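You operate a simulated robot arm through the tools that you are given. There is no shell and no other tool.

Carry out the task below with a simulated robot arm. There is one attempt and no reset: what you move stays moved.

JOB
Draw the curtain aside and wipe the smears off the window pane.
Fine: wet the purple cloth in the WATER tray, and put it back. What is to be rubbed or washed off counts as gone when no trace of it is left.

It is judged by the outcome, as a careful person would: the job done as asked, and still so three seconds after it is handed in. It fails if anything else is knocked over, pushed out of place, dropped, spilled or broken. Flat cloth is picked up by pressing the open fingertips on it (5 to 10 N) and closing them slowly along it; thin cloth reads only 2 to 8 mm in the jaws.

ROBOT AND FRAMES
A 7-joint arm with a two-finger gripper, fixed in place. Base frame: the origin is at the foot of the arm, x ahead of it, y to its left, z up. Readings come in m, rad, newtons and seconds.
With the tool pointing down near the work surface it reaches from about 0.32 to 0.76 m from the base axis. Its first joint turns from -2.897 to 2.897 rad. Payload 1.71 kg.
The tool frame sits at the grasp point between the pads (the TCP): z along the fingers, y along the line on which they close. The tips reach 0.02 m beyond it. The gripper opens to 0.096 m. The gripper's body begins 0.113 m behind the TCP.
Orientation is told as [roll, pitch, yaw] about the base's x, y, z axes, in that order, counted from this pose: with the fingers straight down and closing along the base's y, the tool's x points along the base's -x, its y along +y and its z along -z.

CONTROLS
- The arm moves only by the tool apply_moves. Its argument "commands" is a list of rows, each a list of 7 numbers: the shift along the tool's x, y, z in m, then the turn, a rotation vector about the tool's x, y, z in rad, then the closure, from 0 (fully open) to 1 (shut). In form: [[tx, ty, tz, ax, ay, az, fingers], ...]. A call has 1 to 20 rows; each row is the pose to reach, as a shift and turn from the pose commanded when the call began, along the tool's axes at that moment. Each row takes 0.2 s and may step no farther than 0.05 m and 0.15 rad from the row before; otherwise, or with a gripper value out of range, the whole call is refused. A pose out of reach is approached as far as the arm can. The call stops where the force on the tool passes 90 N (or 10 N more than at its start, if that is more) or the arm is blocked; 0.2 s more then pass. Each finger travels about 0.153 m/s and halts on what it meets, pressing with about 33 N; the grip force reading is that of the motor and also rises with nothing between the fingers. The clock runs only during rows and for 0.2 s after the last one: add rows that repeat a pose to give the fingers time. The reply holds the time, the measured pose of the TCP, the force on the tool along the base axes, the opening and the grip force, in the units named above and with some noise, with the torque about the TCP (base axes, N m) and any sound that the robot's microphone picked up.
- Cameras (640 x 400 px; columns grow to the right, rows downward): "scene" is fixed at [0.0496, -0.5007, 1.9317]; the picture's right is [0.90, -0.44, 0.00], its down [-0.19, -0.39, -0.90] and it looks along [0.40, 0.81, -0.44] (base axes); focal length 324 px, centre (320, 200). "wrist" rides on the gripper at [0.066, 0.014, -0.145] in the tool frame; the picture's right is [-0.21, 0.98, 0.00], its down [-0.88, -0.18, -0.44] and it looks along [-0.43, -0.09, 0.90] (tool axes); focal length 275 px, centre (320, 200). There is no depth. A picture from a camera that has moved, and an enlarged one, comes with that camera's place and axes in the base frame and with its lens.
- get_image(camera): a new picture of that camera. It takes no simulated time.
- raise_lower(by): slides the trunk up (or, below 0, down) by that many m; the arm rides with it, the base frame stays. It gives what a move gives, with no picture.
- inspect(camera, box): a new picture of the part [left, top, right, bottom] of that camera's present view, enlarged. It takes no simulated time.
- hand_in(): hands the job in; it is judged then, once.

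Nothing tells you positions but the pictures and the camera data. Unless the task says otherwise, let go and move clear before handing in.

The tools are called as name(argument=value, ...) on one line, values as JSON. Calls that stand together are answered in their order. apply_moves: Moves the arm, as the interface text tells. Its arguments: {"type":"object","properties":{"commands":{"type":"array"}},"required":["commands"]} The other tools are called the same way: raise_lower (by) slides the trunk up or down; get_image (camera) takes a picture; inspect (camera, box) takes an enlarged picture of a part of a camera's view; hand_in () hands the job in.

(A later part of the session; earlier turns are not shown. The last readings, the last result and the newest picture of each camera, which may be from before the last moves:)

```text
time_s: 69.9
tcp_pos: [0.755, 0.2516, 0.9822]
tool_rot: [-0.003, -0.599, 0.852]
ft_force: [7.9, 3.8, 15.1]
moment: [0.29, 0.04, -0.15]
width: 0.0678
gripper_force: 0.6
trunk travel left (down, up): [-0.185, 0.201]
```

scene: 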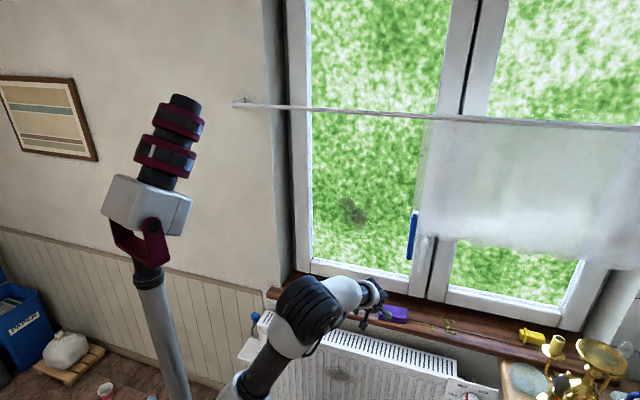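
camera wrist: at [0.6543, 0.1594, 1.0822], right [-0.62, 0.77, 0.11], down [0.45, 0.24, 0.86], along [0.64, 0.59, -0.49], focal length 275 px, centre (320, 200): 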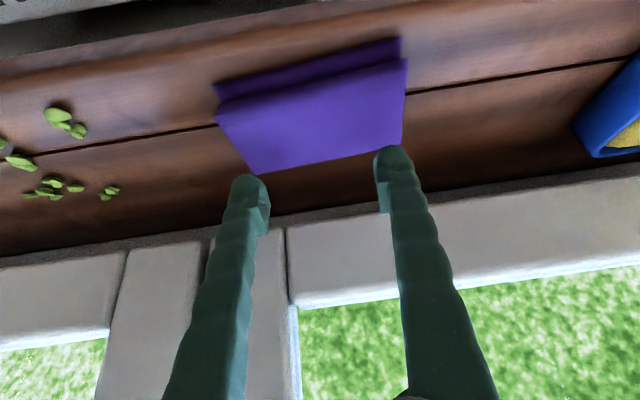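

apply_moves(commands=[[-0.0006, 0, -0.0008, 0, 0, 0, 0.3], [-0.0006, 0, -0.0008, 0, 0, 0, 0.37], [-0.0006, 0, -0.0008, 0, 0, 0, 0.44], [-0.0006, 0, -0.0008, 0, 0, 0, 0.51], [-0.0006, 0, -0.0008, 0, 0, 0, 0.58], [-0.0006, 0, -0.0008, 0, 0, 0, 0.65]])

inspect(camera="wrist", box=[200, 20, 430, 200])

```text
time_s: 71.3
tcp_pos: [0.7539, 0.2515, 0.9835]
tool_rot: [-0.005, -0.599, 0.852]
ft_force: [-0.6, 0.5, 10.6]
moment: [0.05, 0.02, 0.0]
width: 0.0307
gripper_force: 0.1
trunk travel left (down, up): [-0.185, 0.201]
```

```text
2.22 times, centred on (315, 110) of wrist
camera zoom: at [0.653, 0.1593, 1.0663], right [-0.62, 0.77, 0.11], down [0.45, 0.24, 0.86], along [0.64, 0.59, -0.49], focal length 612 px, centre (331, 400)
```

zoom: 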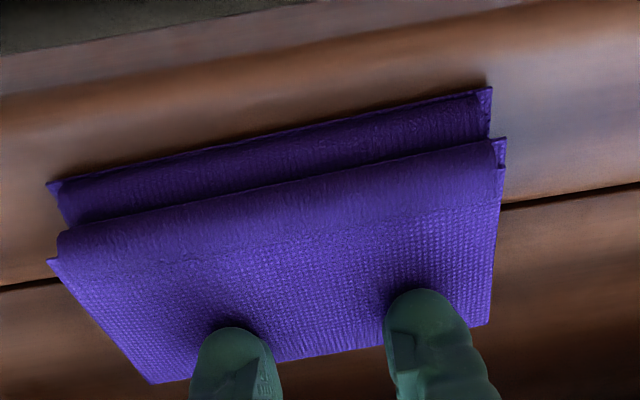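

apply_moves(commands=[[0, 0, 0, 0, 0, 0, 0.72], [0, 0, 0, 0, 0, 0, 0.79], [0, 0, 0, 0, 0, 0, 0.86], [0, 0, 0, 0, 0, 0, 0.93], [0, 0, 0, 0, 0, 0, 1], [0, 0, 0, 0, 0, 0, 1]])

inspect(camera="wrist", box=[200, 20, 430, 200])

```text
time_s: 72.7
tcp_pos: [0.7548, 0.2527, 0.9834]
tool_rot: [-0.002, -0.599, 0.85]
ft_force: [0.1, -0.1, 6.2]
moment: [0.0, 0.02, -0.02]
width: 0.0062
gripper_force: 29.5
trunk travel left (down, up): [-0.185, 0.201]
```

```text
2.22 times, centred on (315, 110) of wrist
camera zoom: at [0.6531, 0.1593, 1.0661], right [-0.62, 0.77, 0.11], down [0.45, 0.24, 0.86], along [0.64, 0.59, -0.49], focal length 612 px, centre (331, 400)
```

zoom: 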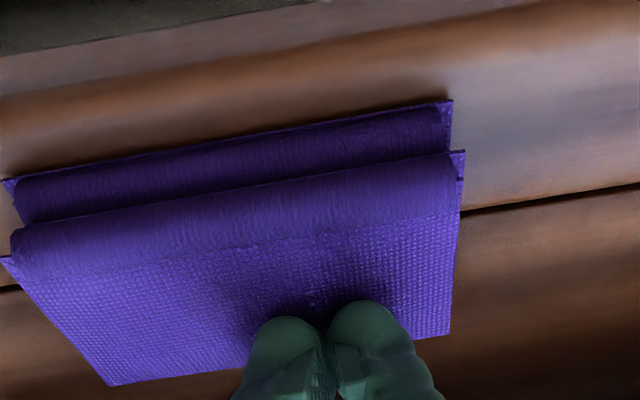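

The jaws read 6.2 mm with 30 N, as for pinched cloth. I lift 4 cm to see whether it comes along.

apply_moves(commands=[[-0.0056, 0, -0.0083, 0, 0, 0, 1], [-0.0112, 0, -0.0166, 0, 0, 0, 1], [-0.0168, 0, -0.0248, 0, 0, 0, 1], [-0.0225, 0, -0.0331, 0, 0, 0, 1], [-0.0225, 0, -0.0331, 0, 0, 0, 1]])

get_image(camera="wrist")

inspect(camera="scene", box=[300, 200, 460, 340])

```text
time_s: 73.9
tcp_pos: [0.7548, 0.2539, 1.0246]
tool_rot: [-0.003, -0.599, 0.852]
ft_force: [0.3, 0.4, 0.0]
moment: [0.02, -0.01, 0.0]
width: 0.0001
gripper_force: 29.1
trunk travel left (down, up): [-0.185, 0.201]
```

```text
taken
camera wrist: at [0.6537, 0.16, 1.1073], right [-0.62, 0.77, 0.11], down [0.45, 0.24, 0.86], along [0.64, 0.59, -0.49], focal length 275 px, centre (320, 200)
```

wrist: 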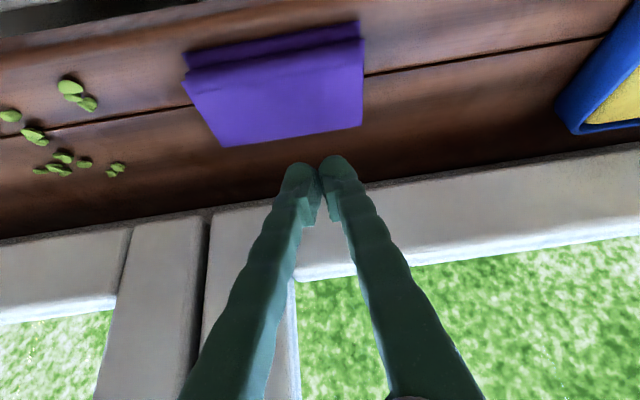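

```text
2.86 times, centred on (380, 270) of scene
camera zoom: at [0.0496, -0.5007, 1.9317], right [0.9, -0.44, 0.0], down [-0.19, -0.39, -0.9], along [0.4, 0.81, -0.44], focal length 926 px, centre (149, 0)
```

zoom: 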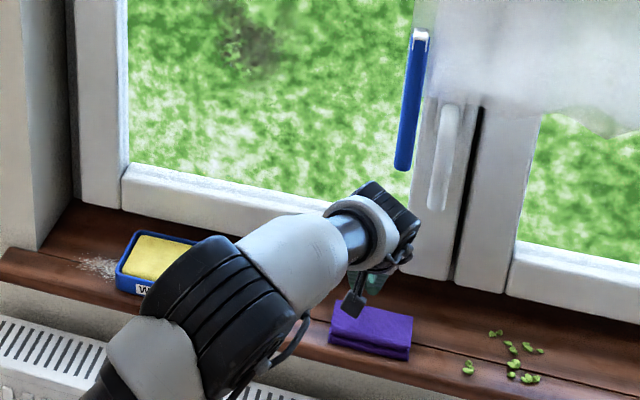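

The pinch slipped off and the cloth only slid ~2 cm along the sill. I'll try once more with the fingers closer together, a steady ~10 N press and slower closing.

apply_moves(commands=[[0, 0, 0, 0, 0, 0, 0.6], [-0.0004, -0.0087, 0.0003, 0, 0, 0, 0.5], [-0.0004, -0.0173, 0.0003, 0, 0.03, 0, 0.45], [-0.0004, -0.0173, 0.0003, 0, 0.06, 0, 0.45], [-0.0004, -0.0173, 0.0003, 0, 0.09, 0, 0.45]])

get_image(camera="wrist")

```text
time_s: 75.1
tcp_pos: [0.7678, 0.2409, 1.0233]
tool_rot: [-0.003, -0.507, 0.85]
ft_force: [0.1, -0.3, 0.5]
moment: [0.01, -0.01, 0.0]
width: 0.0527
gripper_force: 0.0
trunk travel left (down, up): [-0.185, 0.201]
```

```text
taken
camera wrist: at [0.6726, 0.1535, 1.1183], right [-0.62, 0.78, 0.1], down [0.5, 0.29, 0.81], along [0.61, 0.55, -0.57], focal length 275 px, centre (320, 200)
```

wrist: 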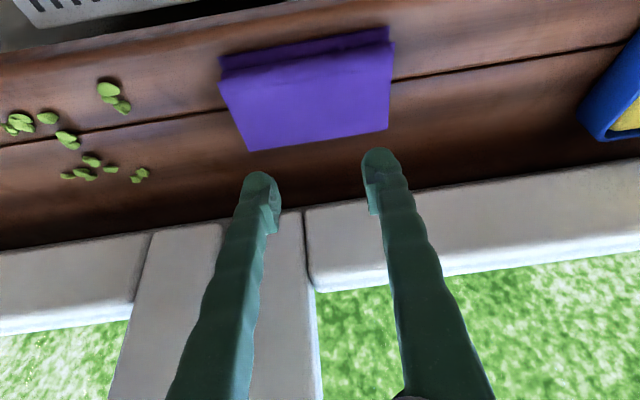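

apply_moves(commands=[[0.006, 0, 0.0108, 0, 0, 0, 0.45], [0.012, 0, 0.0215, 0, 0, 0, 0.45], [0.0175, 0, 0.0315, 0, 0, 0, 0.45], [0.0185, 0, 0.0332, 0, 0, 0, 0.45], [0.0192, 0, 0.0346, 0, 0, 0, 0.45], [0.0192, 0, 0.0346, 0, 0, 0, 0.45]])

```text
time_s: 76.5
tcp_pos: [0.7687, 0.2407, 0.9845]
tool_rot: [-0.004, -0.507, 0.851]
ft_force: [-0.3, 0.3, 0.2]
moment: [-0.02, 0.01, 0.05]
width: 0.0531
gripper_force: 0.2
trunk travel left (down, up): [-0.185, 0.201]
```

apply_moves(commands=[[0.001, 0, 0.0017, 0, 0, 0, 0.45], [0.0015, 0, 0.0026, 0, 0, 0, 0.45], [0.0015, 0, 0.0026, 0, 0, 0, 0.45]])

```text
time_s: 77.3
tcp_pos: [0.7685, 0.2395, 0.9827]
tool_rot: [-0.006, -0.512, 0.851]
ft_force: [1.0, 0.7, 9.9]
moment: [0.12, 0.1, -0.03]
width: 0.0529
gripper_force: 0.6
trunk travel left (down, up): [-0.185, 0.201]
```

Pressing about 10 N. I close slowly now.

apply_moves(commands=[[0, 0, 0, 0, 0, 0, 0.5], [0, 0, 0, 0, 0, 0, 0.55], [0, 0, 0, 0, 0, 0, 0.6], [0, 0, 0, 0, 0, 0, 0.65], [0, 0, 0, 0, 0, 0, 0.7]])

inspect(camera="wrist", box=[200, 20, 430, 200])

```text
time_s: 78.5
tcp_pos: [0.7665, 0.2401, 0.9827]
tool_rot: [-0.005, -0.513, 0.851]
ft_force: [0.1, 2.2, 21.2]
moment: [0.06, -0.02, -0.07]
width: 0.0204
gripper_force: 0.1
trunk travel left (down, up): [-0.185, 0.201]
```

```text
2.22 times, centred on (315, 110) of wrist
camera zoom: at [0.6717, 0.1538, 1.0778], right [-0.62, 0.78, 0.1], down [0.5, 0.29, 0.82], along [0.61, 0.55, -0.57], focal length 612 px, centre (331, 400)
```

zoom: 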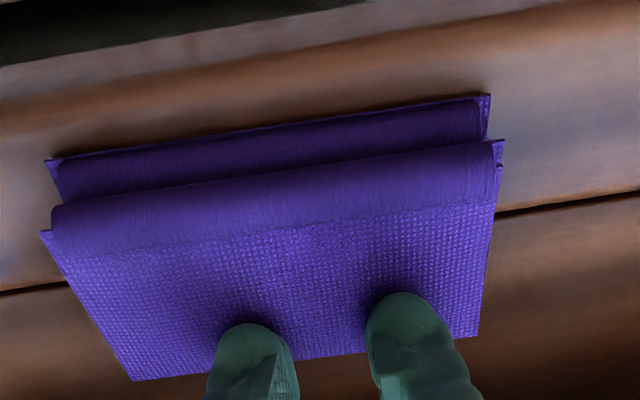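

apply_moves(commands=[[0, 0, 0, 0, 0, 0, 0.75], [0, 0, 0, 0, 0, 0, 0.8], [0, 0, 0, 0, 0, 0, 0.85], [0, 0, 0, 0, 0, 0, 0.9], [0, 0, 0, 0, 0, 0, 0.95], [0, 0, 0, 0, 0, 0, 1], [0, 0, 0, 0, 0, 0, 1]])

inspect(camera="wrist", box=[200, 20, 430, 200])

```text
time_s: 80.1
tcp_pos: [0.766, 0.2402, 0.9824]
tool_rot: [-0.005, -0.509, 0.85]
ft_force: [-3.2, 2.0, 22.7]
moment: [0.12, 0.06, 0.01]
width: 0.0059
gripper_force: 29.5
trunk travel left (down, up): [-0.185, 0.201]
```

```text
2.22 times, centred on (315, 110) of wrist
camera zoom: at [0.6709, 0.1542, 1.0775], right [-0.62, 0.78, 0.1], down [0.5, 0.29, 0.82], along [0.61, 0.55, -0.57], focal length 612 px, centre (331, 400)
```

zoom: 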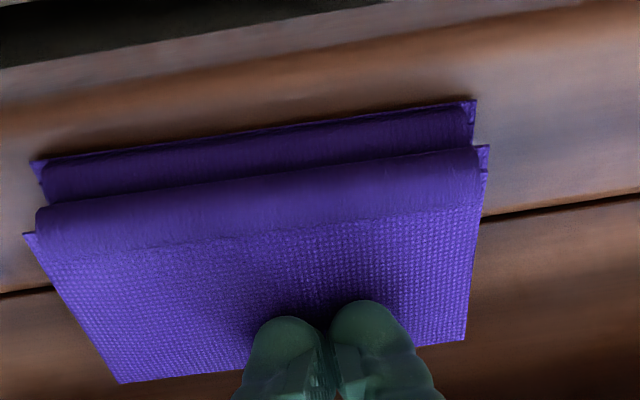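

apply_moves(commands=[[-0.0012, 0, -0.0022, 0, 0, 0, 1], [-0.0024, 0, -0.0044, 0, 0, 0, 1], [-0.0037, 0, -0.0066, 0, 0, 0, 1], [-0.0049, 0, -0.0087, 0, 0, 0, 1], [-0.0061, 0, -0.0109, 0, 0, 0, 1], [-0.0073, 0, -0.0131, 0, 0, 0, 1]])

inspect(camera="wrist", box=[200, 20, 430, 200])

```text
time_s: 81.5
tcp_pos: [0.7676, 0.2402, 0.9956]
tool_rot: [-0.003, -0.509, 0.852]
ft_force: [-0.2, 0.1, -0.3]
moment: [-0.01, -0.02, 0.01]
width: 0.0
gripper_force: 30.1
trunk travel left (down, up): [-0.185, 0.201]
```

```text
2.22 times, centred on (315, 110) of wrist
camera zoom: at [0.6726, 0.1532, 1.0908], right [-0.62, 0.78, 0.1], down [0.5, 0.29, 0.81], along [0.61, 0.55, -0.57], focal length 612 px, centre (331, 400)
```

zoom: 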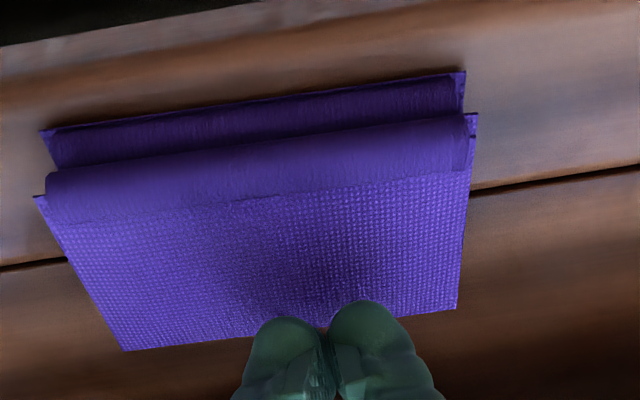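

Pinching doesn't hold: the cloth behaves as a stiff pad, so it needs a grip on its sides. I'll slide it left with light pressure from two spread fingertips to where the arm can reach around it, and return it to its place at the end.

apply_moves(commands=[[0, 0, 0, 0, 0, 0, 0.7], [0, -0.004, 0, 0, 0, 0, 0.5], [0, -0.008, 0, 0, 0, 0, 0.45], [0, -0.008, 0, 0, 0, 0, 0.45], [0.0049, -0.008, 0.0087, 0, 0, 0, 0.45], [0.0063, -0.008, 0.0113, 0, 0, 0, 0.45], [0.0063, -0.008, 0.0113, 0, 0, 0, 0.45]])

```text
time_s: 83.1
tcp_pos: [0.7745, 0.2361, 0.9833]
tool_rot: [-0.003, -0.509, 0.851]
ft_force: [-0.1, -0.1, 1.1]
moment: [0.02, 0.04, 0.01]
width: 0.053
gripper_force: 0.1
trunk travel left (down, up): [-0.185, 0.201]
```

apply_moves(commands=[[0.0006, 0, 0.0011, 0, 0, 0, 0.45], [0.0006, 0, 0.0011, 0, 0, 0, 0.45], [0.0003, 0.005, 0.0013, 0, 0, 0, 0.45], [0.0, 0.01, 0.0014, 0, 0, 0, 0.45], [-0.0003, 0.015, 0.0016, 0, 0, 0, 0.45], [-0.0006, 0.02, 0.0017, 0, 0, 0, 0.45]])

inspect(camera="wrist", box=[200, 20, 430, 200])

```text
time_s: 84.5
tcp_pos: [0.7603, 0.2481, 0.9832]
tool_rot: [-0.005, -0.51, 0.85]
ft_force: [3.1, -3.0, 10.2]
moment: [0.03, 0.04, 0.03]
width: 0.0525
gripper_force: 0.1
trunk travel left (down, up): [-0.185, 0.201]
```

```text
2.22 times, centred on (315, 110) of wrist
camera zoom: at [0.6646, 0.1618, 1.0774], right [-0.62, 0.78, 0.1], down [0.5, 0.29, 0.82], along [0.61, 0.55, -0.57], focal length 612 px, centre (331, 400)
```

zoom: 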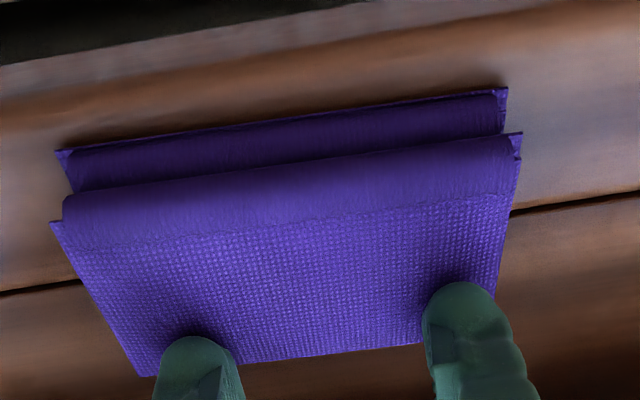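

The cloth follows the fingertips. I continue dragging it left in steps.

apply_moves(commands=[[-0.0006, 0.01, 0.0003, 0, 0, 0, 0.45], [-0.0012, 0.02, 0.0006, 0, 0, 0, 0.45], [-0.0017, 0.03, 0.001, 0, 0, 0, 0.45], [-0.0023, 0.04, 0.0013, 0, 0, 0, 0.45], [-0.0029, 0.05, 0.0016, 0, 0, 0, 0.45], [-0.0029, 0.05, 0.0016, 0, 0, 0, 0.45]])

get_image(camera="wrist")

```text
time_s: 85.9
tcp_pos: [0.7234, 0.2848, 0.9828]
tool_rot: [-0.004, -0.509, 0.852]
ft_force: [4.0, -3.4, 14.0]
moment: [0.02, 0.06, 0.02]
width: 0.0523
gripper_force: 0.0
trunk travel left (down, up): [-0.185, 0.201]
```

```text
taken
camera wrist: at [0.628, 0.1988, 1.0773], right [-0.62, 0.78, 0.1], down [0.5, 0.29, 0.82], along [0.61, 0.55, -0.57], focal length 275 px, centre (320, 200)
```

wrist: 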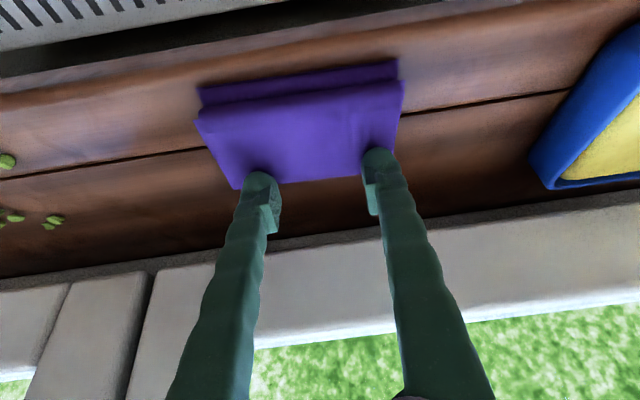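

apply_moves(commands=[[-0.0008, 0.01, -0.0001, 0, 0, 0, 0.45], [-0.0014, 0.02, 0.0002, 0, 0, 0, 0.45], [-0.0019, 0.03, 0.0006, 0, 0, 0, 0.45], [-0.0025, 0.04, 0.0009, 0, 0, 0, 0.45], [-0.0031, 0.05, 0.0012, 0, 0, 0, 0.45], [-0.0037, 0.06, 0.0015, 0, 0, 0, 0.45], [-0.0037, 0.06, 0.0015, 0, 0, 0, 0.45]])

get_image(camera="wrist")

```text
time_s: 87.5
tcp_pos: [0.6797, 0.3293, 0.9833]
tool_rot: [-0.001, -0.51, 0.853]
ft_force: [1.0, -2.6, 9.5]
moment: [0.02, 0.05, 0.02]
width: 0.0529
gripper_force: 0.1
trunk travel left (down, up): [-0.185, 0.201]
```

```text
taken
camera wrist: at [0.5839, 0.2418, 1.0776], right [-0.62, 0.78, 0.1], down [0.5, 0.29, 0.82], along [0.61, 0.55, -0.57], focal length 275 px, centre (320, 200)
```

wrist: 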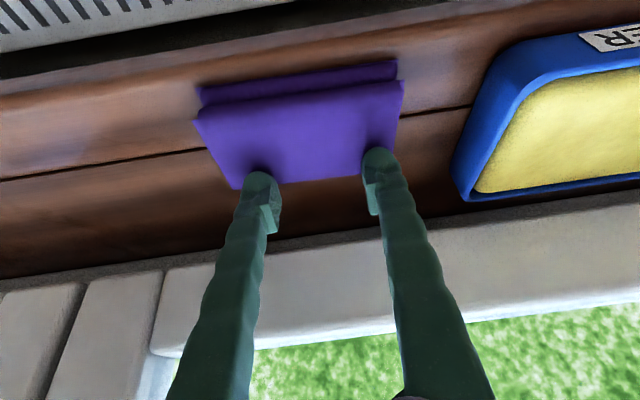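

The cloth is now at about t≈0.25, clear of the tray. I lift off and look.

apply_moves(commands=[[-0.0097, 0, -0.0175, 0, 0, 0, 0.45], [-0.0194, 0, -0.035, 0, 0, 0, 0.3], [-0.0291, 0, -0.0525, 0, 0, 0, 0.2], [-0.0388, 0, -0.07, 0, 0, 0, 0], [-0.0388, 0, -0.07, 0, 0, 0, 0]])

get_image(camera="wrist")

inspect(camera="scene", box=[290, 260, 450, 350])

```text
time_s: 88.7
tcp_pos: [0.6794, 0.3293, 1.0618]
tool_rot: [-0.003, -0.507, 0.85]
ft_force: [-0.2, -0.4, -0.3]
moment: [-0.02, 0.01, 0.0]
width: 0.0959
gripper_force: 0.1
trunk travel left (down, up): [-0.185, 0.201]
```

```text
taken
camera wrist: at [0.5845, 0.2417, 1.1567], right [-0.62, 0.78, 0.1], down [0.5, 0.29, 0.82], along [0.61, 0.55, -0.57], focal length 275 px, centre (320, 200)
```

wrist: 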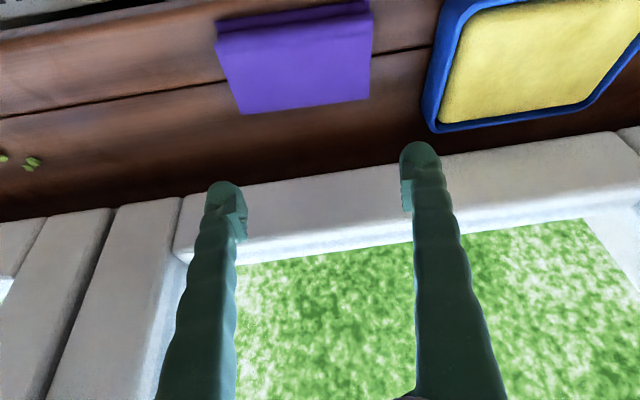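

```text
4.00 times, centred on (370, 305) of scene
camera zoom: at [0.0496, -0.5007, 1.9317], right [0.9, -0.44, 0.0], down [-0.19, -0.39, -0.9], along [0.4, 0.81, -0.44], focal length 1296 px, centre (120, -220)
```

zoom: 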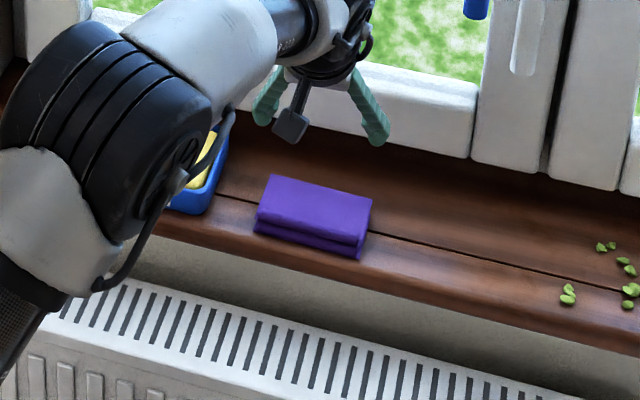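

The cloth is at (0.677, 0.315), top z≈0.955, aligned with the sill. I retreat slightly, and turn the tool so the fingers close across its short side again.

apply_moves(commands=[[0.0197, 0.0087, -0.0218, 0, 0, 0, 0], [0.0394, 0.0174, -0.0437, 0, 0, 0, 0], [0.0591, 0.0261, -0.0655, 0, 0, 0, 0], [0.0788, 0.0348, -0.0873, 0, 0, 0, 0], [0.0788, 0.0348, -0.0873, 0, 0, 0, 0]])

apply_moves(commands=[[0, 0, 0, 0, 0, -0.1369, 0], [0, 0, 0, 0, 0, -0.2738, 0], [0, 0, 0, 0, 0, -0.4107, 0], [0, 0, 0, 0, 0, -0.5476, 0], [0, 0, 0, 0, 0, -0.6845, 0], [0, 0, 0, 0, 0, -0.8215, 0], [0, 0, 0, 0, 0, -0.9584, 0], [0, 0, 0, 0, 0, -1.0953, 0], [0, 0, 0, 0, 0, -1.2322, 0], [0, 0, 0, 0, 0, -1.3691, 0], [0, 0, 0, 0, 0, -1.506, 0], [0, 0, 0, 0, 0, -1.506, 0]])

apply_moves(commands=[[0, 0, 0, -0.0999, 0.0848, -0.0203, 0], [0, 0, 0, -0.1998, 0.1696, -0.0406, 0], [0, 0, 0, -0.2998, 0.2545, -0.0609, 0], [0, 0, 0, -0.3997, 0.3393, -0.0812, 0], [0, 0, 0, -0.4996, 0.4241, -0.1015, 0], [0, 0, 0, -0.4996, 0.4241, -0.1015, 0]])

get_image(camera="wrist")

get_image(camera="scene")

```text
time_s: 89.9
tcp_pos: [0.5796, 0.2665, 1.0985]
tool_rot: [-0.004, -0.509, 0.852]
ft_force: [0.0, 0.7, 0.2]
moment: [0.01, 0.0, -0.02]
width: 0.096
gripper_force: 0.1
trunk travel left (down, up): [-0.185, 0.201]
```

```text
time_s: 92.5
tcp_pos: [0.5809, 0.2662, 1.0993]
tool_rot: [-0.507, -0.027, 2.365]
ft_force: [0.4, -0.4, 0.3]
moment: [-0.03, 0.02, -0.04]
width: 0.0959
gripper_force: 0.1
trunk travel left (down, up): [-0.185, 0.201]
```

```text
time_s: 93.9
tcp_pos: [0.5824, 0.2678, 1.1002]
tool_rot: [-0.002, 0.403, 2.353]
ft_force: [-0.4, -0.5, -0.6]
moment: [0.0, -0.02, -0.01]
width: 0.096
gripper_force: 0.1
trunk travel left (down, up): [-0.185, 0.201]
```

```text
taken
camera wrist: at [0.5734, 0.2549, 1.2602], right [-0.83, -0.56, -0.08], down [-0.56, 0.82, 0.06], along [0.03, 0.1, -0.99], focal length 275 px, centre (320, 200)
```

wrist: 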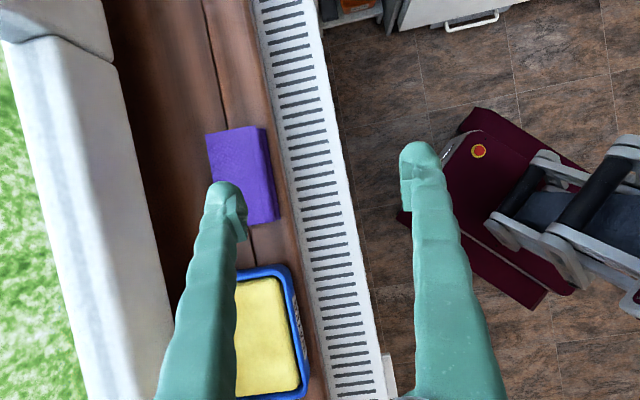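

```text
taken
```

scene: 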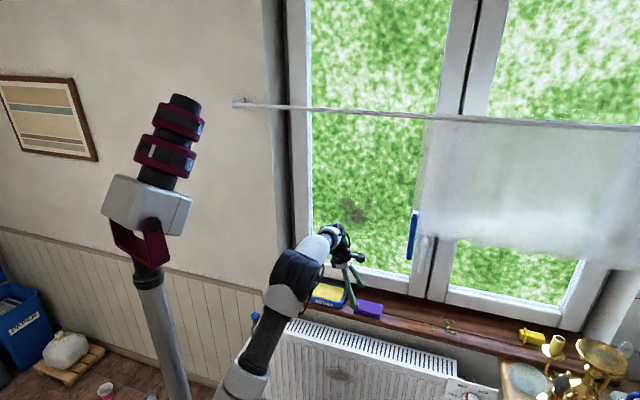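

Orientation is right. I move over the cloth at z≈1.03.

apply_moves(commands=[[-0.0001, -0.0242, 0.019, 0, 0, 0, 0], [-0.0003, -0.0485, 0.038, 0, 0, 0, 0], [-0.0004, -0.0727, 0.0569, 0, 0, 0, 0], [-0.0006, -0.0969, 0.0759, 0, 0, 0, 0], [-0.0006, -0.0969, 0.0759, 0, 0, 0, 0]])

get_image(camera="wrist")

inspect(camera="scene", box=[300, 210, 440, 340])

```text
time_s: 95.1
tcp_pos: [0.6738, 0.3158, 1.0299]
tool_rot: [-0.001, 0.404, 2.355]
ft_force: [0.8, 0.0, -0.1]
moment: [-0.02, 0.01, 0.0]
width: 0.0959
gripper_force: 0.1
trunk travel left (down, up): [-0.185, 0.201]
```

```text
taken
camera wrist: at [0.6647, 0.3034, 1.1894], right [-0.83, -0.56, -0.08], down [-0.56, 0.82, 0.07], along [0.03, 0.1, -0.99], focal length 275 px, centre (320, 200)
```

wrist: 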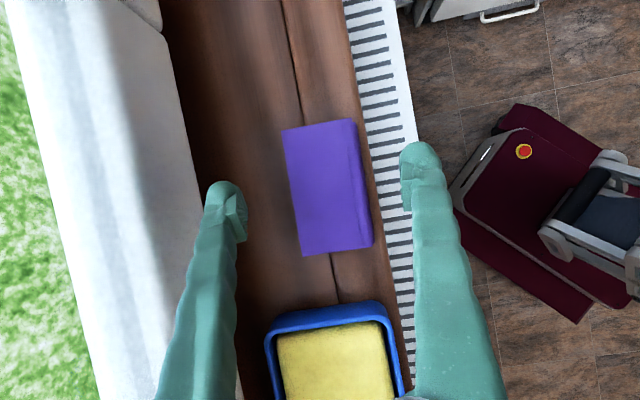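

```text
3.08 times, centred on (370, 275) of scene
camera zoom: at [0.0496, -0.5007, 1.9317], right [0.9, -0.44, 0.0], down [-0.19, -0.39, -0.9], along [0.4, 0.81, -0.44], focal length 997 px, centre (166, -31)
```

zoom: 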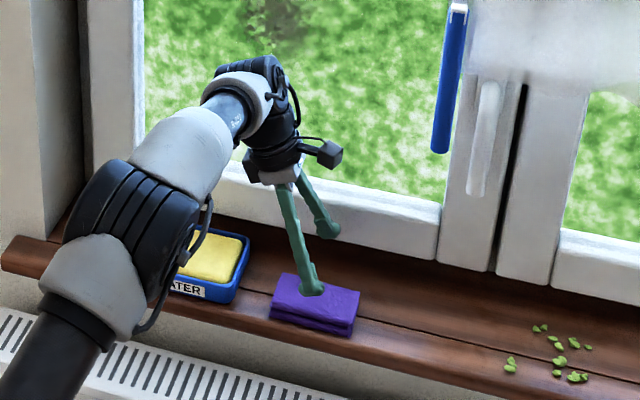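

The cloth sits between the fingers (n-extent 0.665–0.730). I descend in line with it.

apply_moves(commands=[[-0.0057, 0.0006, 0.0134, 0, 0, 0, 0], [-0.0114, 0.0011, 0.0267, 0, 0, 0, 0], [-0.0171, 0.0017, 0.0401, 0, 0, 0, 0], [-0.0227, 0.0022, 0.0534, 0, 0, 0, 0], [-0.0227, 0.0022, 0.0534, 0, 0, 0, 0]])

get_image(camera="wrist")

inspect(camera="scene", box=[330, 270, 430, 340])

```text
time_s: 96.3
tcp_pos: [0.6712, 0.3162, 0.973]
tool_rot: [-0.002, 0.402, 2.356]
ft_force: [0.6, 0.6, -0.4]
moment: [-0.01, 0.01, -0.01]
width: 0.0959
gripper_force: 0.0
trunk travel left (down, up): [-0.185, 0.201]
```

```text
taken
camera wrist: at [0.6638, 0.3034, 1.132], right [-0.83, -0.56, -0.08], down [-0.56, 0.82, 0.07], along [0.03, 0.1, -0.99], focal length 275 px, centre (320, 200)
```

wrist: 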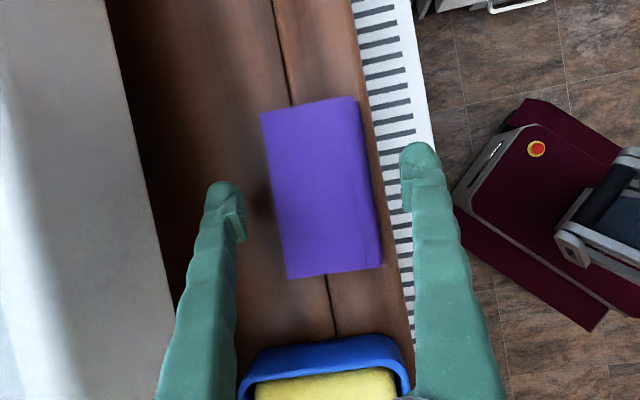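

```text
5.71 times, centred on (380, 305) of scene
camera zoom: at [0.0496, -0.5007, 1.9317], right [0.9, -0.44, 0.0], down [-0.19, -0.39, -0.9], along [0.4, 0.81, -0.44], focal length 1851 px, centre (-23, -400)
```

zoom: 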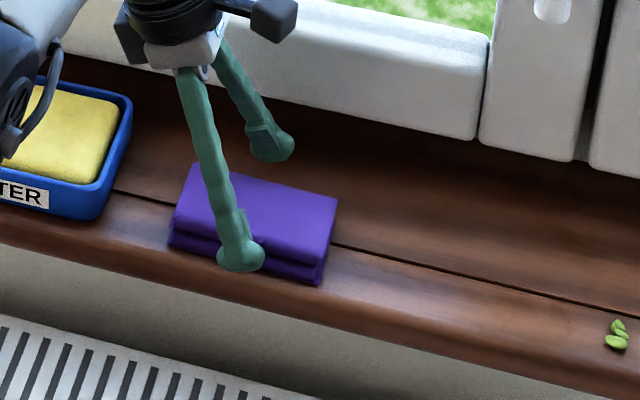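

apply_moves(commands=[[-0.0012, 0, 0.0028, 0, 0, 0, 0], [-0.0024, 0, 0.0055, 0, 0, 0, 0], [-0.0031, 0, 0.0074, 0, 0, 0, 0], [-0.0031, 0, 0.0074, 0, 0, 0, 0]])

```text
time_s: 97.3
tcp_pos: [0.6699, 0.315, 0.9646]
tool_rot: [-0.002, 0.404, 2.354]
ft_force: [-0.2, -0.1, 0.3]
moment: [0.04, -0.01, -0.02]
width: 0.096
gripper_force: 0.2
trunk travel left (down, up): [-0.185, 0.201]
```

apply_moves(commands=[[-0.0008, 0, 0.0018, 0, 0, 0, 0], [-0.0016, 0, 0.0037, 0, 0, 0, 0], [-0.0016, 0, 0.0037, 0, 0, 0, 0]])

```text
time_s: 98.1
tcp_pos: [0.6713, 0.3152, 0.961]
tool_rot: [-0.001, 0.402, 2.356]
ft_force: [-0.4, -0.8, -0.5]
moment: [0.0, 0.03, -0.02]
width: 0.0961
gripper_force: 0.0
trunk travel left (down, up): [-0.185, 0.201]
```

apply_moves(commands=[[-0.0008, 0, 0.0018, 0, 0, 0, 0], [-0.0016, 0, 0.0037, 0, 0, 0, 0], [-0.0016, 0, 0.0037, 0, 0, 0, 0]])

inspect(camera="scene", box=[330, 270, 430, 340])

```text
time_s: 98.9
tcp_pos: [0.6711, 0.3148, 0.9574]
tool_rot: [-0.002, 0.4, 2.355]
ft_force: [-0.9, 0.1, -0.1]
moment: [0.02, 0.02, 0.0]
width: 0.0961
gripper_force: 0.0
trunk travel left (down, up): [-0.185, 0.201]
```

```text
5.71 times, centred on (380, 305) of scene
camera zoom: at [0.0496, -0.5007, 1.9317], right [0.9, -0.44, 0.0], down [-0.19, -0.39, -0.9], along [0.4, 0.81, -0.44], focal length 1851 px, centre (-23, -400)
```

zoom: 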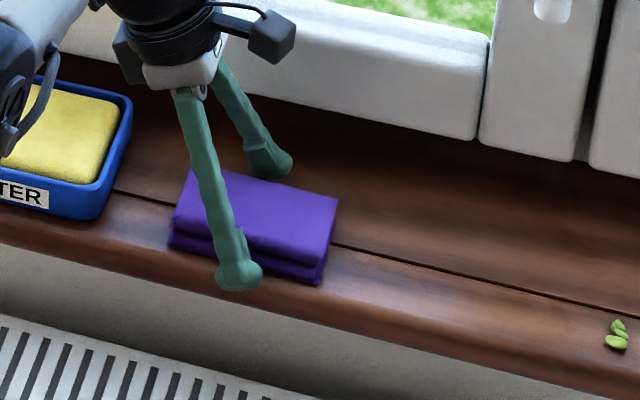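

The fingertips are beside the cloth and still just above the sill. I close gently around it.

apply_moves(commands=[[0, 0, 0, 0, 0, 0, 0.1], [0, 0, 0, 0, 0, 0, 0.2], [0, 0, 0, 0, 0, 0, 0.3], [0, 0, 0, 0, 0, 0, 0.4], [0, 0, 0, 0, 0, 0, 0.5], [0, 0, 0, 0, 0, 0, 0.6], [0, 0, 0, 0, 0, 0, 0.6]])

get_image(camera="wrist")

inspect(camera="scene", box=[330, 270, 430, 340])

```text
time_s: 100.5
tcp_pos: [0.6713, 0.3153, 0.9579]
tool_rot: [-0.004, 0.401, 2.354]
ft_force: [-0.1, 0.1, 1.3]
moment: [-0.01, 0.08, -0.02]
width: 0.0661
gripper_force: 33.1
trunk travel left (down, up): [-0.185, 0.201]
```

```text
taken
camera wrist: at [0.6624, 0.302, 1.1163], right [-0.83, -0.56, -0.08], down [-0.56, 0.82, 0.07], along [0.03, 0.1, -0.99], focal length 275 px, centre (320, 200)
```

wrist: 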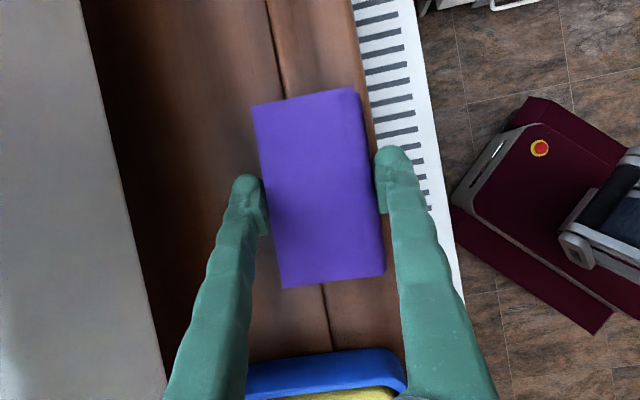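

```text
5.71 times, centred on (380, 305) of scene
camera zoom: at [0.0496, -0.5007, 1.9317], right [0.9, -0.44, 0.0], down [-0.19, -0.39, -0.9], along [0.4, 0.81, -0.44], focal length 1851 px, centre (-23, -400)
```

zoom: 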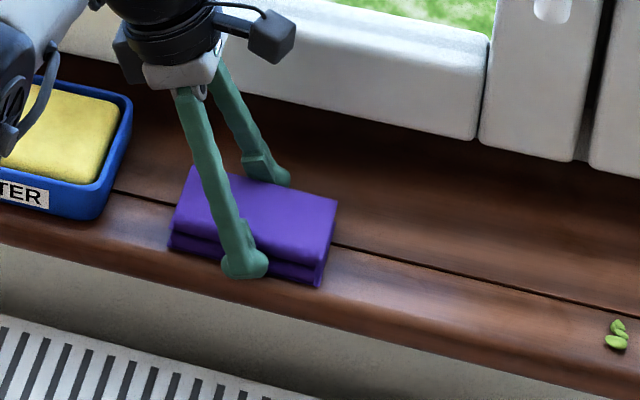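

The pad is held at 66 mm with 33 N. I lift it.

apply_moves(commands=[[0.0049, 0, -0.0115, 0, 0, 0, 0.7], [0.0098, 0, -0.023, 0, 0, 0, 0.7], [0.0147, 0, -0.0345, 0, 0, 0, 0.7], [0.0196, 0, -0.046, 0, 0, 0, 0.7], [0.0245, 0, -0.0575, 0, 0, 0, 0.7], [0.0245, 0, -0.0575, 0, 0, 0, 0.7]])

get_image(camera="wrist")

inspect(camera="scene", box=[300, 240, 440, 330])

```text
time_s: 101.9
tcp_pos: [0.6699, 0.3148, 1.0203]
tool_rot: [-0.002, 0.401, 2.354]
ft_force: [0.1, 0.9, 0.3]
moment: [0.0, 0.0, 0.0]
width: 0.0287
gripper_force: 0.1
trunk travel left (down, up): [-0.185, 0.201]
```

```text
taken
camera wrist: at [0.6619, 0.3021, 1.1791], right [-0.83, -0.56, -0.08], down [-0.56, 0.82, 0.07], along [0.03, 0.1, -0.99], focal length 275 px, centre (320, 200)
```

wrist: 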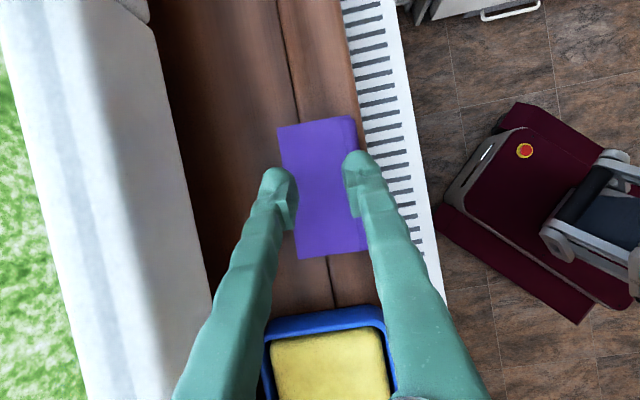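

```text
4.44 times, centred on (370, 285) of scene
camera zoom: at [0.0496, -0.5007, 1.9317], right [0.9, -0.44, 0.0], down [-0.19, -0.39, -0.9], along [0.4, 0.81, -0.44], focal length 1440 px, centre (98, -178)
```

zoom: 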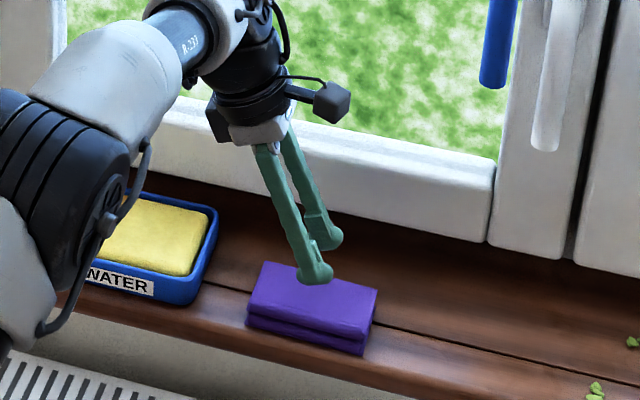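

It slipped out, since the tips only caught the rounded upper edge. I'll open, go down to find the sill surface, and grip lower.

apply_moves(commands=[[0, 0, 0, 0, 0, 0, 0.3], [0, 0, 0, 0, 0, 0, 0], [0, 0, 0, 0, 0, 0, 0], [-0.0059, 0, 0.0138, 0, 0, 0, 0], [-0.0118, 0, 0.0276, 0, 0, 0, 0], [-0.0176, 0, 0.0414, 0, 0, 0, 0], [-0.0235, 0, 0.0552, 0, 0, 0, 0], [-0.0255, 0, 0.0598, 0, 0, 0, 0], [-0.0255, 0, 0.0598, 0, 0, 0, 0]])

```text
time_s: 103.9
tcp_pos: [0.671, 0.3153, 0.9548]
tool_rot: [-0.001, 0.402, 2.354]
ft_force: [-0.2, -0.5, 0.4]
moment: [0.02, -0.01, 0.01]
width: 0.0959
gripper_force: 0.1
trunk travel left (down, up): [-0.185, 0.201]
```

apply_moves(commands=[[-0.0008, 0, 0.0018, 0, 0, 0, 0], [-0.0016, 0, 0.0037, 0, 0, 0, 0], [-0.0016, 0, 0.0037, 0, 0, 0, 0]])

```text
time_s: 104.7
tcp_pos: [0.6709, 0.3143, 0.9516]
tool_rot: [-0.005, 0.403, 2.355]
ft_force: [0.3, 0.0, 4.4]
moment: [0.16, -0.17, -0.02]
width: 0.0959
gripper_force: 0.0
trunk travel left (down, up): [-0.185, 0.201]
```

Found the sill at about z≈0.929. I raise 3 mm and close on the pad's lower part.

apply_moves(commands=[[0.0012, 0, -0.0028, 0, 0, 0, 0], [0.0012, 0, -0.0028, 0, 0, 0, 0.1], [0.0012, 0, -0.0028, 0, 0, 0, 0.2], [0.0012, 0, -0.0028, 0, 0, 0, 0.3], [0.0012, 0, -0.0028, 0, 0, 0, 0.4], [0.0012, 0, -0.0028, 0, 0, 0, 0.6], [0.0012, 0, -0.0028, 0, 0, 0, 0.8], [0.0012, 0, -0.0028, 0, 0, 0, 1], [0.0012, 0, -0.0028, 0, 0, 0, 1]])

get_image(camera="wrist")

inspect(camera="scene", box=[330, 270, 430, 340])

```text
time_s: 106.7
tcp_pos: [0.6694, 0.3134, 0.9542]
tool_rot: [-0.004, 0.402, 2.357]
ft_force: [-2.9, -3.3, 7.8]
moment: [-0.16, 0.28, 0.01]
width: 0.0676
gripper_force: 33.0
trunk travel left (down, up): [-0.185, 0.201]
```

```text
taken
camera wrist: at [0.6617, 0.3014, 1.1135], right [-0.83, -0.56, -0.08], down [-0.56, 0.82, 0.07], along [0.03, 0.1, -0.99], focal length 275 px, centre (320, 200)
```

wrist: 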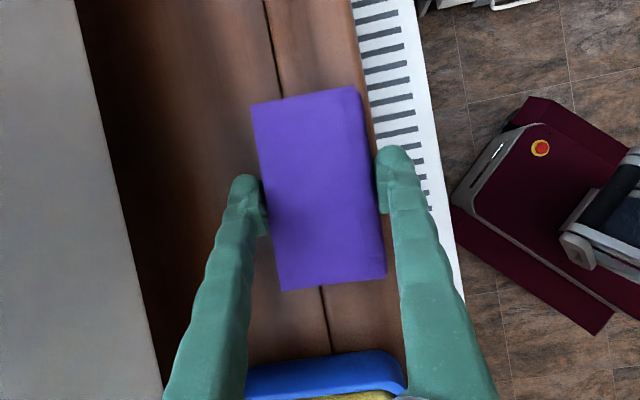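

```text
5.71 times, centred on (380, 305) of scene
camera zoom: at [0.0496, -0.5007, 1.9317], right [0.9, -0.44, 0.0], down [-0.19, -0.39, -0.9], along [0.4, 0.81, -0.44], focal length 1851 px, centre (-23, -400)
```

zoom: 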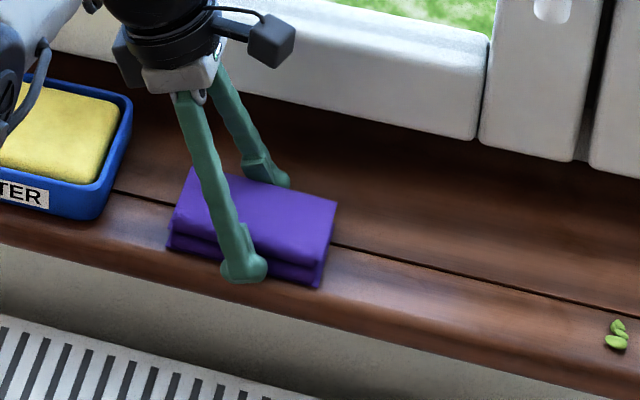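

apply_moves(commands=[[0.001, 0, -0.0023, 0, 0, 0, 1], [0.002, 0, -0.0046, 0, 0, 0, 1], [0.0029, 0, -0.0069, 0, 0, 0, 1], [0.0039, 0, -0.0092, 0, 0, 0, 1], [0.0059, 0, -0.0138, 0, 0, 0, 1], [0.0078, 0, -0.0184, 0, 0, 0, 1]])

inspect(camera="scene", box=[330, 270, 430, 340])

```text
time_s: 108.1
tcp_pos: [0.6689, 0.3152, 0.9725]
tool_rot: [-0.001, 0.403, 2.354]
ft_force: [0.1, -0.5, -0.5]
moment: [0.0, 0.0, -0.01]
width: 0.0674
gripper_force: 32.9
trunk travel left (down, up): [-0.185, 0.201]
```

```text
5.71 times, centred on (380, 305) of scene
camera zoom: at [0.0496, -0.5007, 1.9317], right [0.9, -0.44, 0.0], down [-0.19, -0.39, -0.9], along [0.4, 0.81, -0.44], focal length 1851 px, centre (-23, -400)
```

zoom: 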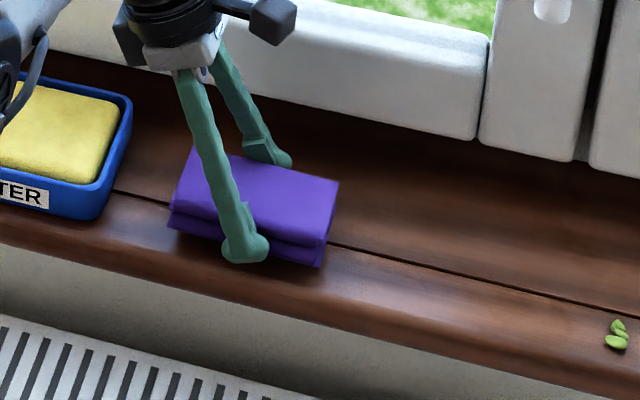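

The pad is now held and lifting. I raise it and carry it over to the WATER tray (center ≈ n 0.72, t 0.07).

apply_moves(commands=[[0.0118, 0, -0.0276, 0, 0, 0, 1], [0.0235, 0, -0.0552, 0, 0, 0, 1], [0.0353, 0, -0.0828, 0, 0, 0, 1], [0.0353, 0, -0.0828, 0, 0, 0, 1]])

get_image(camera="wrist")

inspect(camera="scene", box=[290, 220, 430, 340])

```text
time_s: 109.1
tcp_pos: [0.6697, 0.3169, 1.065]
tool_rot: [-0.002, 0.402, 2.355]
ft_force: [-0.1, -0.5, -0.3]
moment: [0.02, 0.0, -0.02]
width: 0.0671
gripper_force: 33.1
trunk travel left (down, up): [-0.185, 0.201]
```

```text
taken
camera wrist: at [0.6612, 0.3035, 1.2238], right [-0.83, -0.56, -0.08], down [-0.56, 0.82, 0.07], along [0.03, 0.1, -0.99], focal length 275 px, centre (320, 200)
```

wrist: 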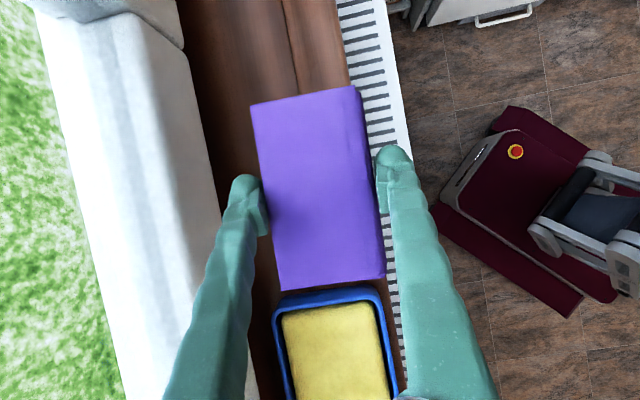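

```text
3.33 times, centred on (360, 280) of scene
camera zoom: at [0.0496, -0.5007, 1.9317], right [0.9, -0.44, 0.0], down [-0.19, -0.39, -0.9], along [0.4, 0.81, -0.44], focal length 1080 px, centre (187, -67)
```

zoom: 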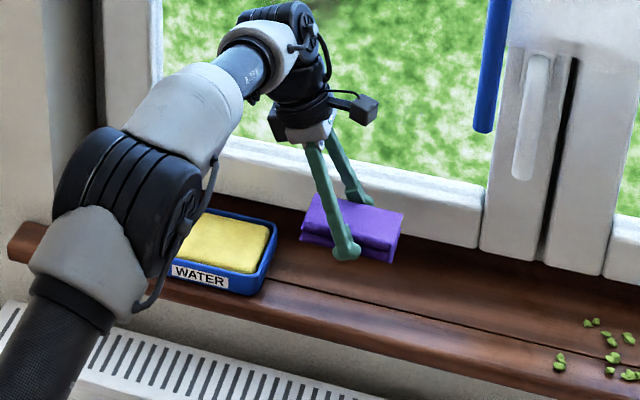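

The pad is held firmly. I carry it over the tray at this height.

apply_moves(commands=[[-0.024, -0.0029, -0.0102, 0, 0, 0, 1], [-0.048, -0.0057, -0.0205, 0, 0, 0, 1], [-0.072, -0.0086, -0.0307, 0, 0, 0, 1], [-0.0959, -0.0114, -0.0409, 0, 0, 0, 1], [-0.1199, -0.0143, -0.0511, 0, 0, 0, 1], [-0.1439, -0.0171, -0.0614, 0, 0, 0, 1], [-0.1679, -0.02, -0.0716, 0, 0, 0, 1], [-0.1679, -0.02, -0.0716, 0, 0, 0, 1]])

get_image(camera="wrist")

inspect(camera="scene", box=[270, 210, 410, 330])

```text
time_s: 110.9
tcp_pos: [0.5551, 0.4605, 1.0632]
tool_rot: [-0.001, 0.402, 2.355]
ft_force: [-0.2, -0.3, -0.1]
moment: [-0.02, 0.03, -0.03]
width: 0.067
gripper_force: 32.6
trunk travel left (down, up): [-0.185, 0.201]
```

```text
taken
camera wrist: at [0.5471, 0.448, 1.2228], right [-0.83, -0.56, -0.08], down [-0.56, 0.82, 0.07], along [0.03, 0.1, -0.99], focal length 275 px, centre (320, 200)
```

wrist: 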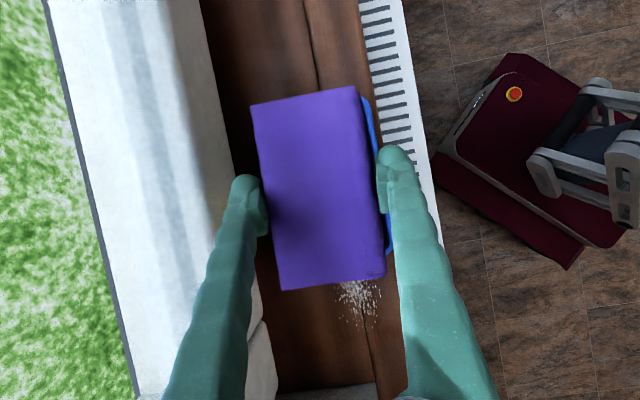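

```text
3.33 times, centred on (340, 270) of scene
camera zoom: at [0.0496, -0.5007, 1.9317], right [0.9, -0.44, 0.0], down [-0.19, -0.39, -0.9], along [0.4, 0.81, -0.44], focal length 1080 px, centre (253, -33)
```

zoom: 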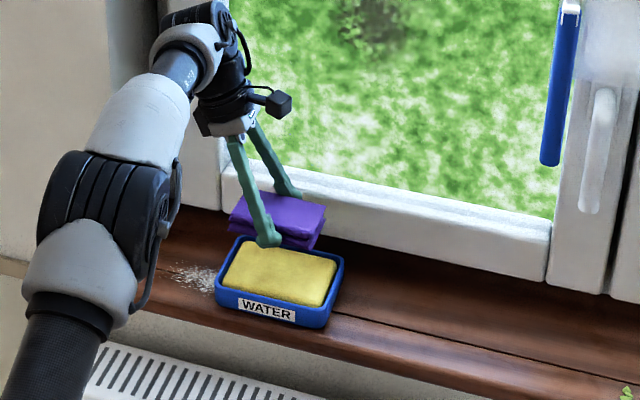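

Aligned above the sponge. I lower the pad toward the water sponge.

apply_moves(commands=[[-0.0059, -0.001, 0.0138, 0, 0, 0, 1], [-0.0118, -0.002, 0.0276, 0, 0, 0, 1], [-0.0176, -0.003, 0.0414, 0, 0, 0, 1], [-0.0216, -0.003, 0.0506, 0, 0, 0, 1], [-0.0216, -0.003, 0.0506, 0, 0, 0, 1]])

inspect(camera="scene", box=[270, 210, 410, 330])

```text
time_s: 112.1
tcp_pos: [0.5578, 0.4609, 1.0081]
tool_rot: [-0.002, 0.401, 2.353]
ft_force: [-0.3, -1.0, -0.1]
moment: [-0.02, 0.0, -0.03]
width: 0.0672
gripper_force: 32.9
trunk travel left (down, up): [-0.185, 0.201]
```

```text
3.33 times, centred on (340, 270) of scene
camera zoom: at [0.0496, -0.5007, 1.9317], right [0.9, -0.44, 0.0], down [-0.19, -0.39, -0.9], along [0.4, 0.81, -0.44], focal length 1080 px, centre (253, -33)
```

zoom: 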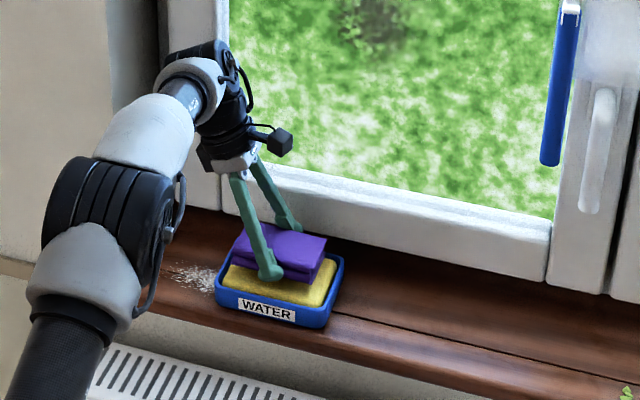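

apply_moves(commands=[[-0.0012, 0, 0.0028, 0, 0, 0, 1], [-0.0024, 0, 0.0055, 0, 0, 0, 1], [-0.0035, 0, 0.0083, 0, 0, 0, 1], [-0.0035, 0, 0.0083, 0, 0, 0, 1]])

```text
time_s: 113.1
tcp_pos: [0.5569, 0.4613, 0.9997]
tool_rot: [-0.002, 0.402, 2.357]
ft_force: [0.1, -0.1, -1.0]
moment: [-0.02, 0.02, -0.01]
width: 0.0667
gripper_force: 32.9
trunk travel left (down, up): [-0.185, 0.201]
```

apply_moves(commands=[[-0.0012, 0, 0.0028, 0, 0, 0, 1], [-0.0024, 0, 0.0055, 0, 0, 0, 1], [-0.0024, 0, 0.0055, 0, 0, 0, 1]])

```text
time_s: 113.9
tcp_pos: [0.5564, 0.4608, 0.994]
tool_rot: [-0.002, 0.402, 2.355]
ft_force: [-0.3, 1.4, 0.4]
moment: [0.02, 0.02, 0.0]
width: 0.0671
gripper_force: 33.1
trunk travel left (down, up): [-0.185, 0.201]
```

apply_moves(commands=[[-0.0012, 0, 0.0028, 0, 0, 0, 1], [-0.0024, 0, 0.0055, 0, 0, 0, 1], [-0.0024, 0, 0.0055, 0, 0, 0, 1]])

inspect(camera="scene", box=[290, 240, 390, 320])

```text
time_s: 114.7
tcp_pos: [0.5572, 0.4612, 0.9918]
tool_rot: [-0.011, 0.403, 2.353]
ft_force: [1.2, 3.2, 26.1]
moment: [0.22, 0.22, -0.06]
width: 0.067
gripper_force: 33.0
trunk travel left (down, up): [-0.185, 0.201]
```

```text
5.00 times, centred on (340, 280) of scene
camera zoom: at [0.0496, -0.5007, 1.9317], right [0.9, -0.44, 0.0], down [-0.19, -0.39, -0.9], along [0.4, 0.81, -0.44], focal length 1620 px, centre (220, -200)
```

zoom: 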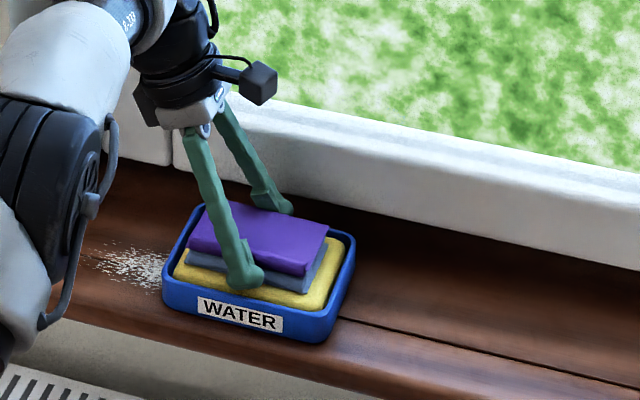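

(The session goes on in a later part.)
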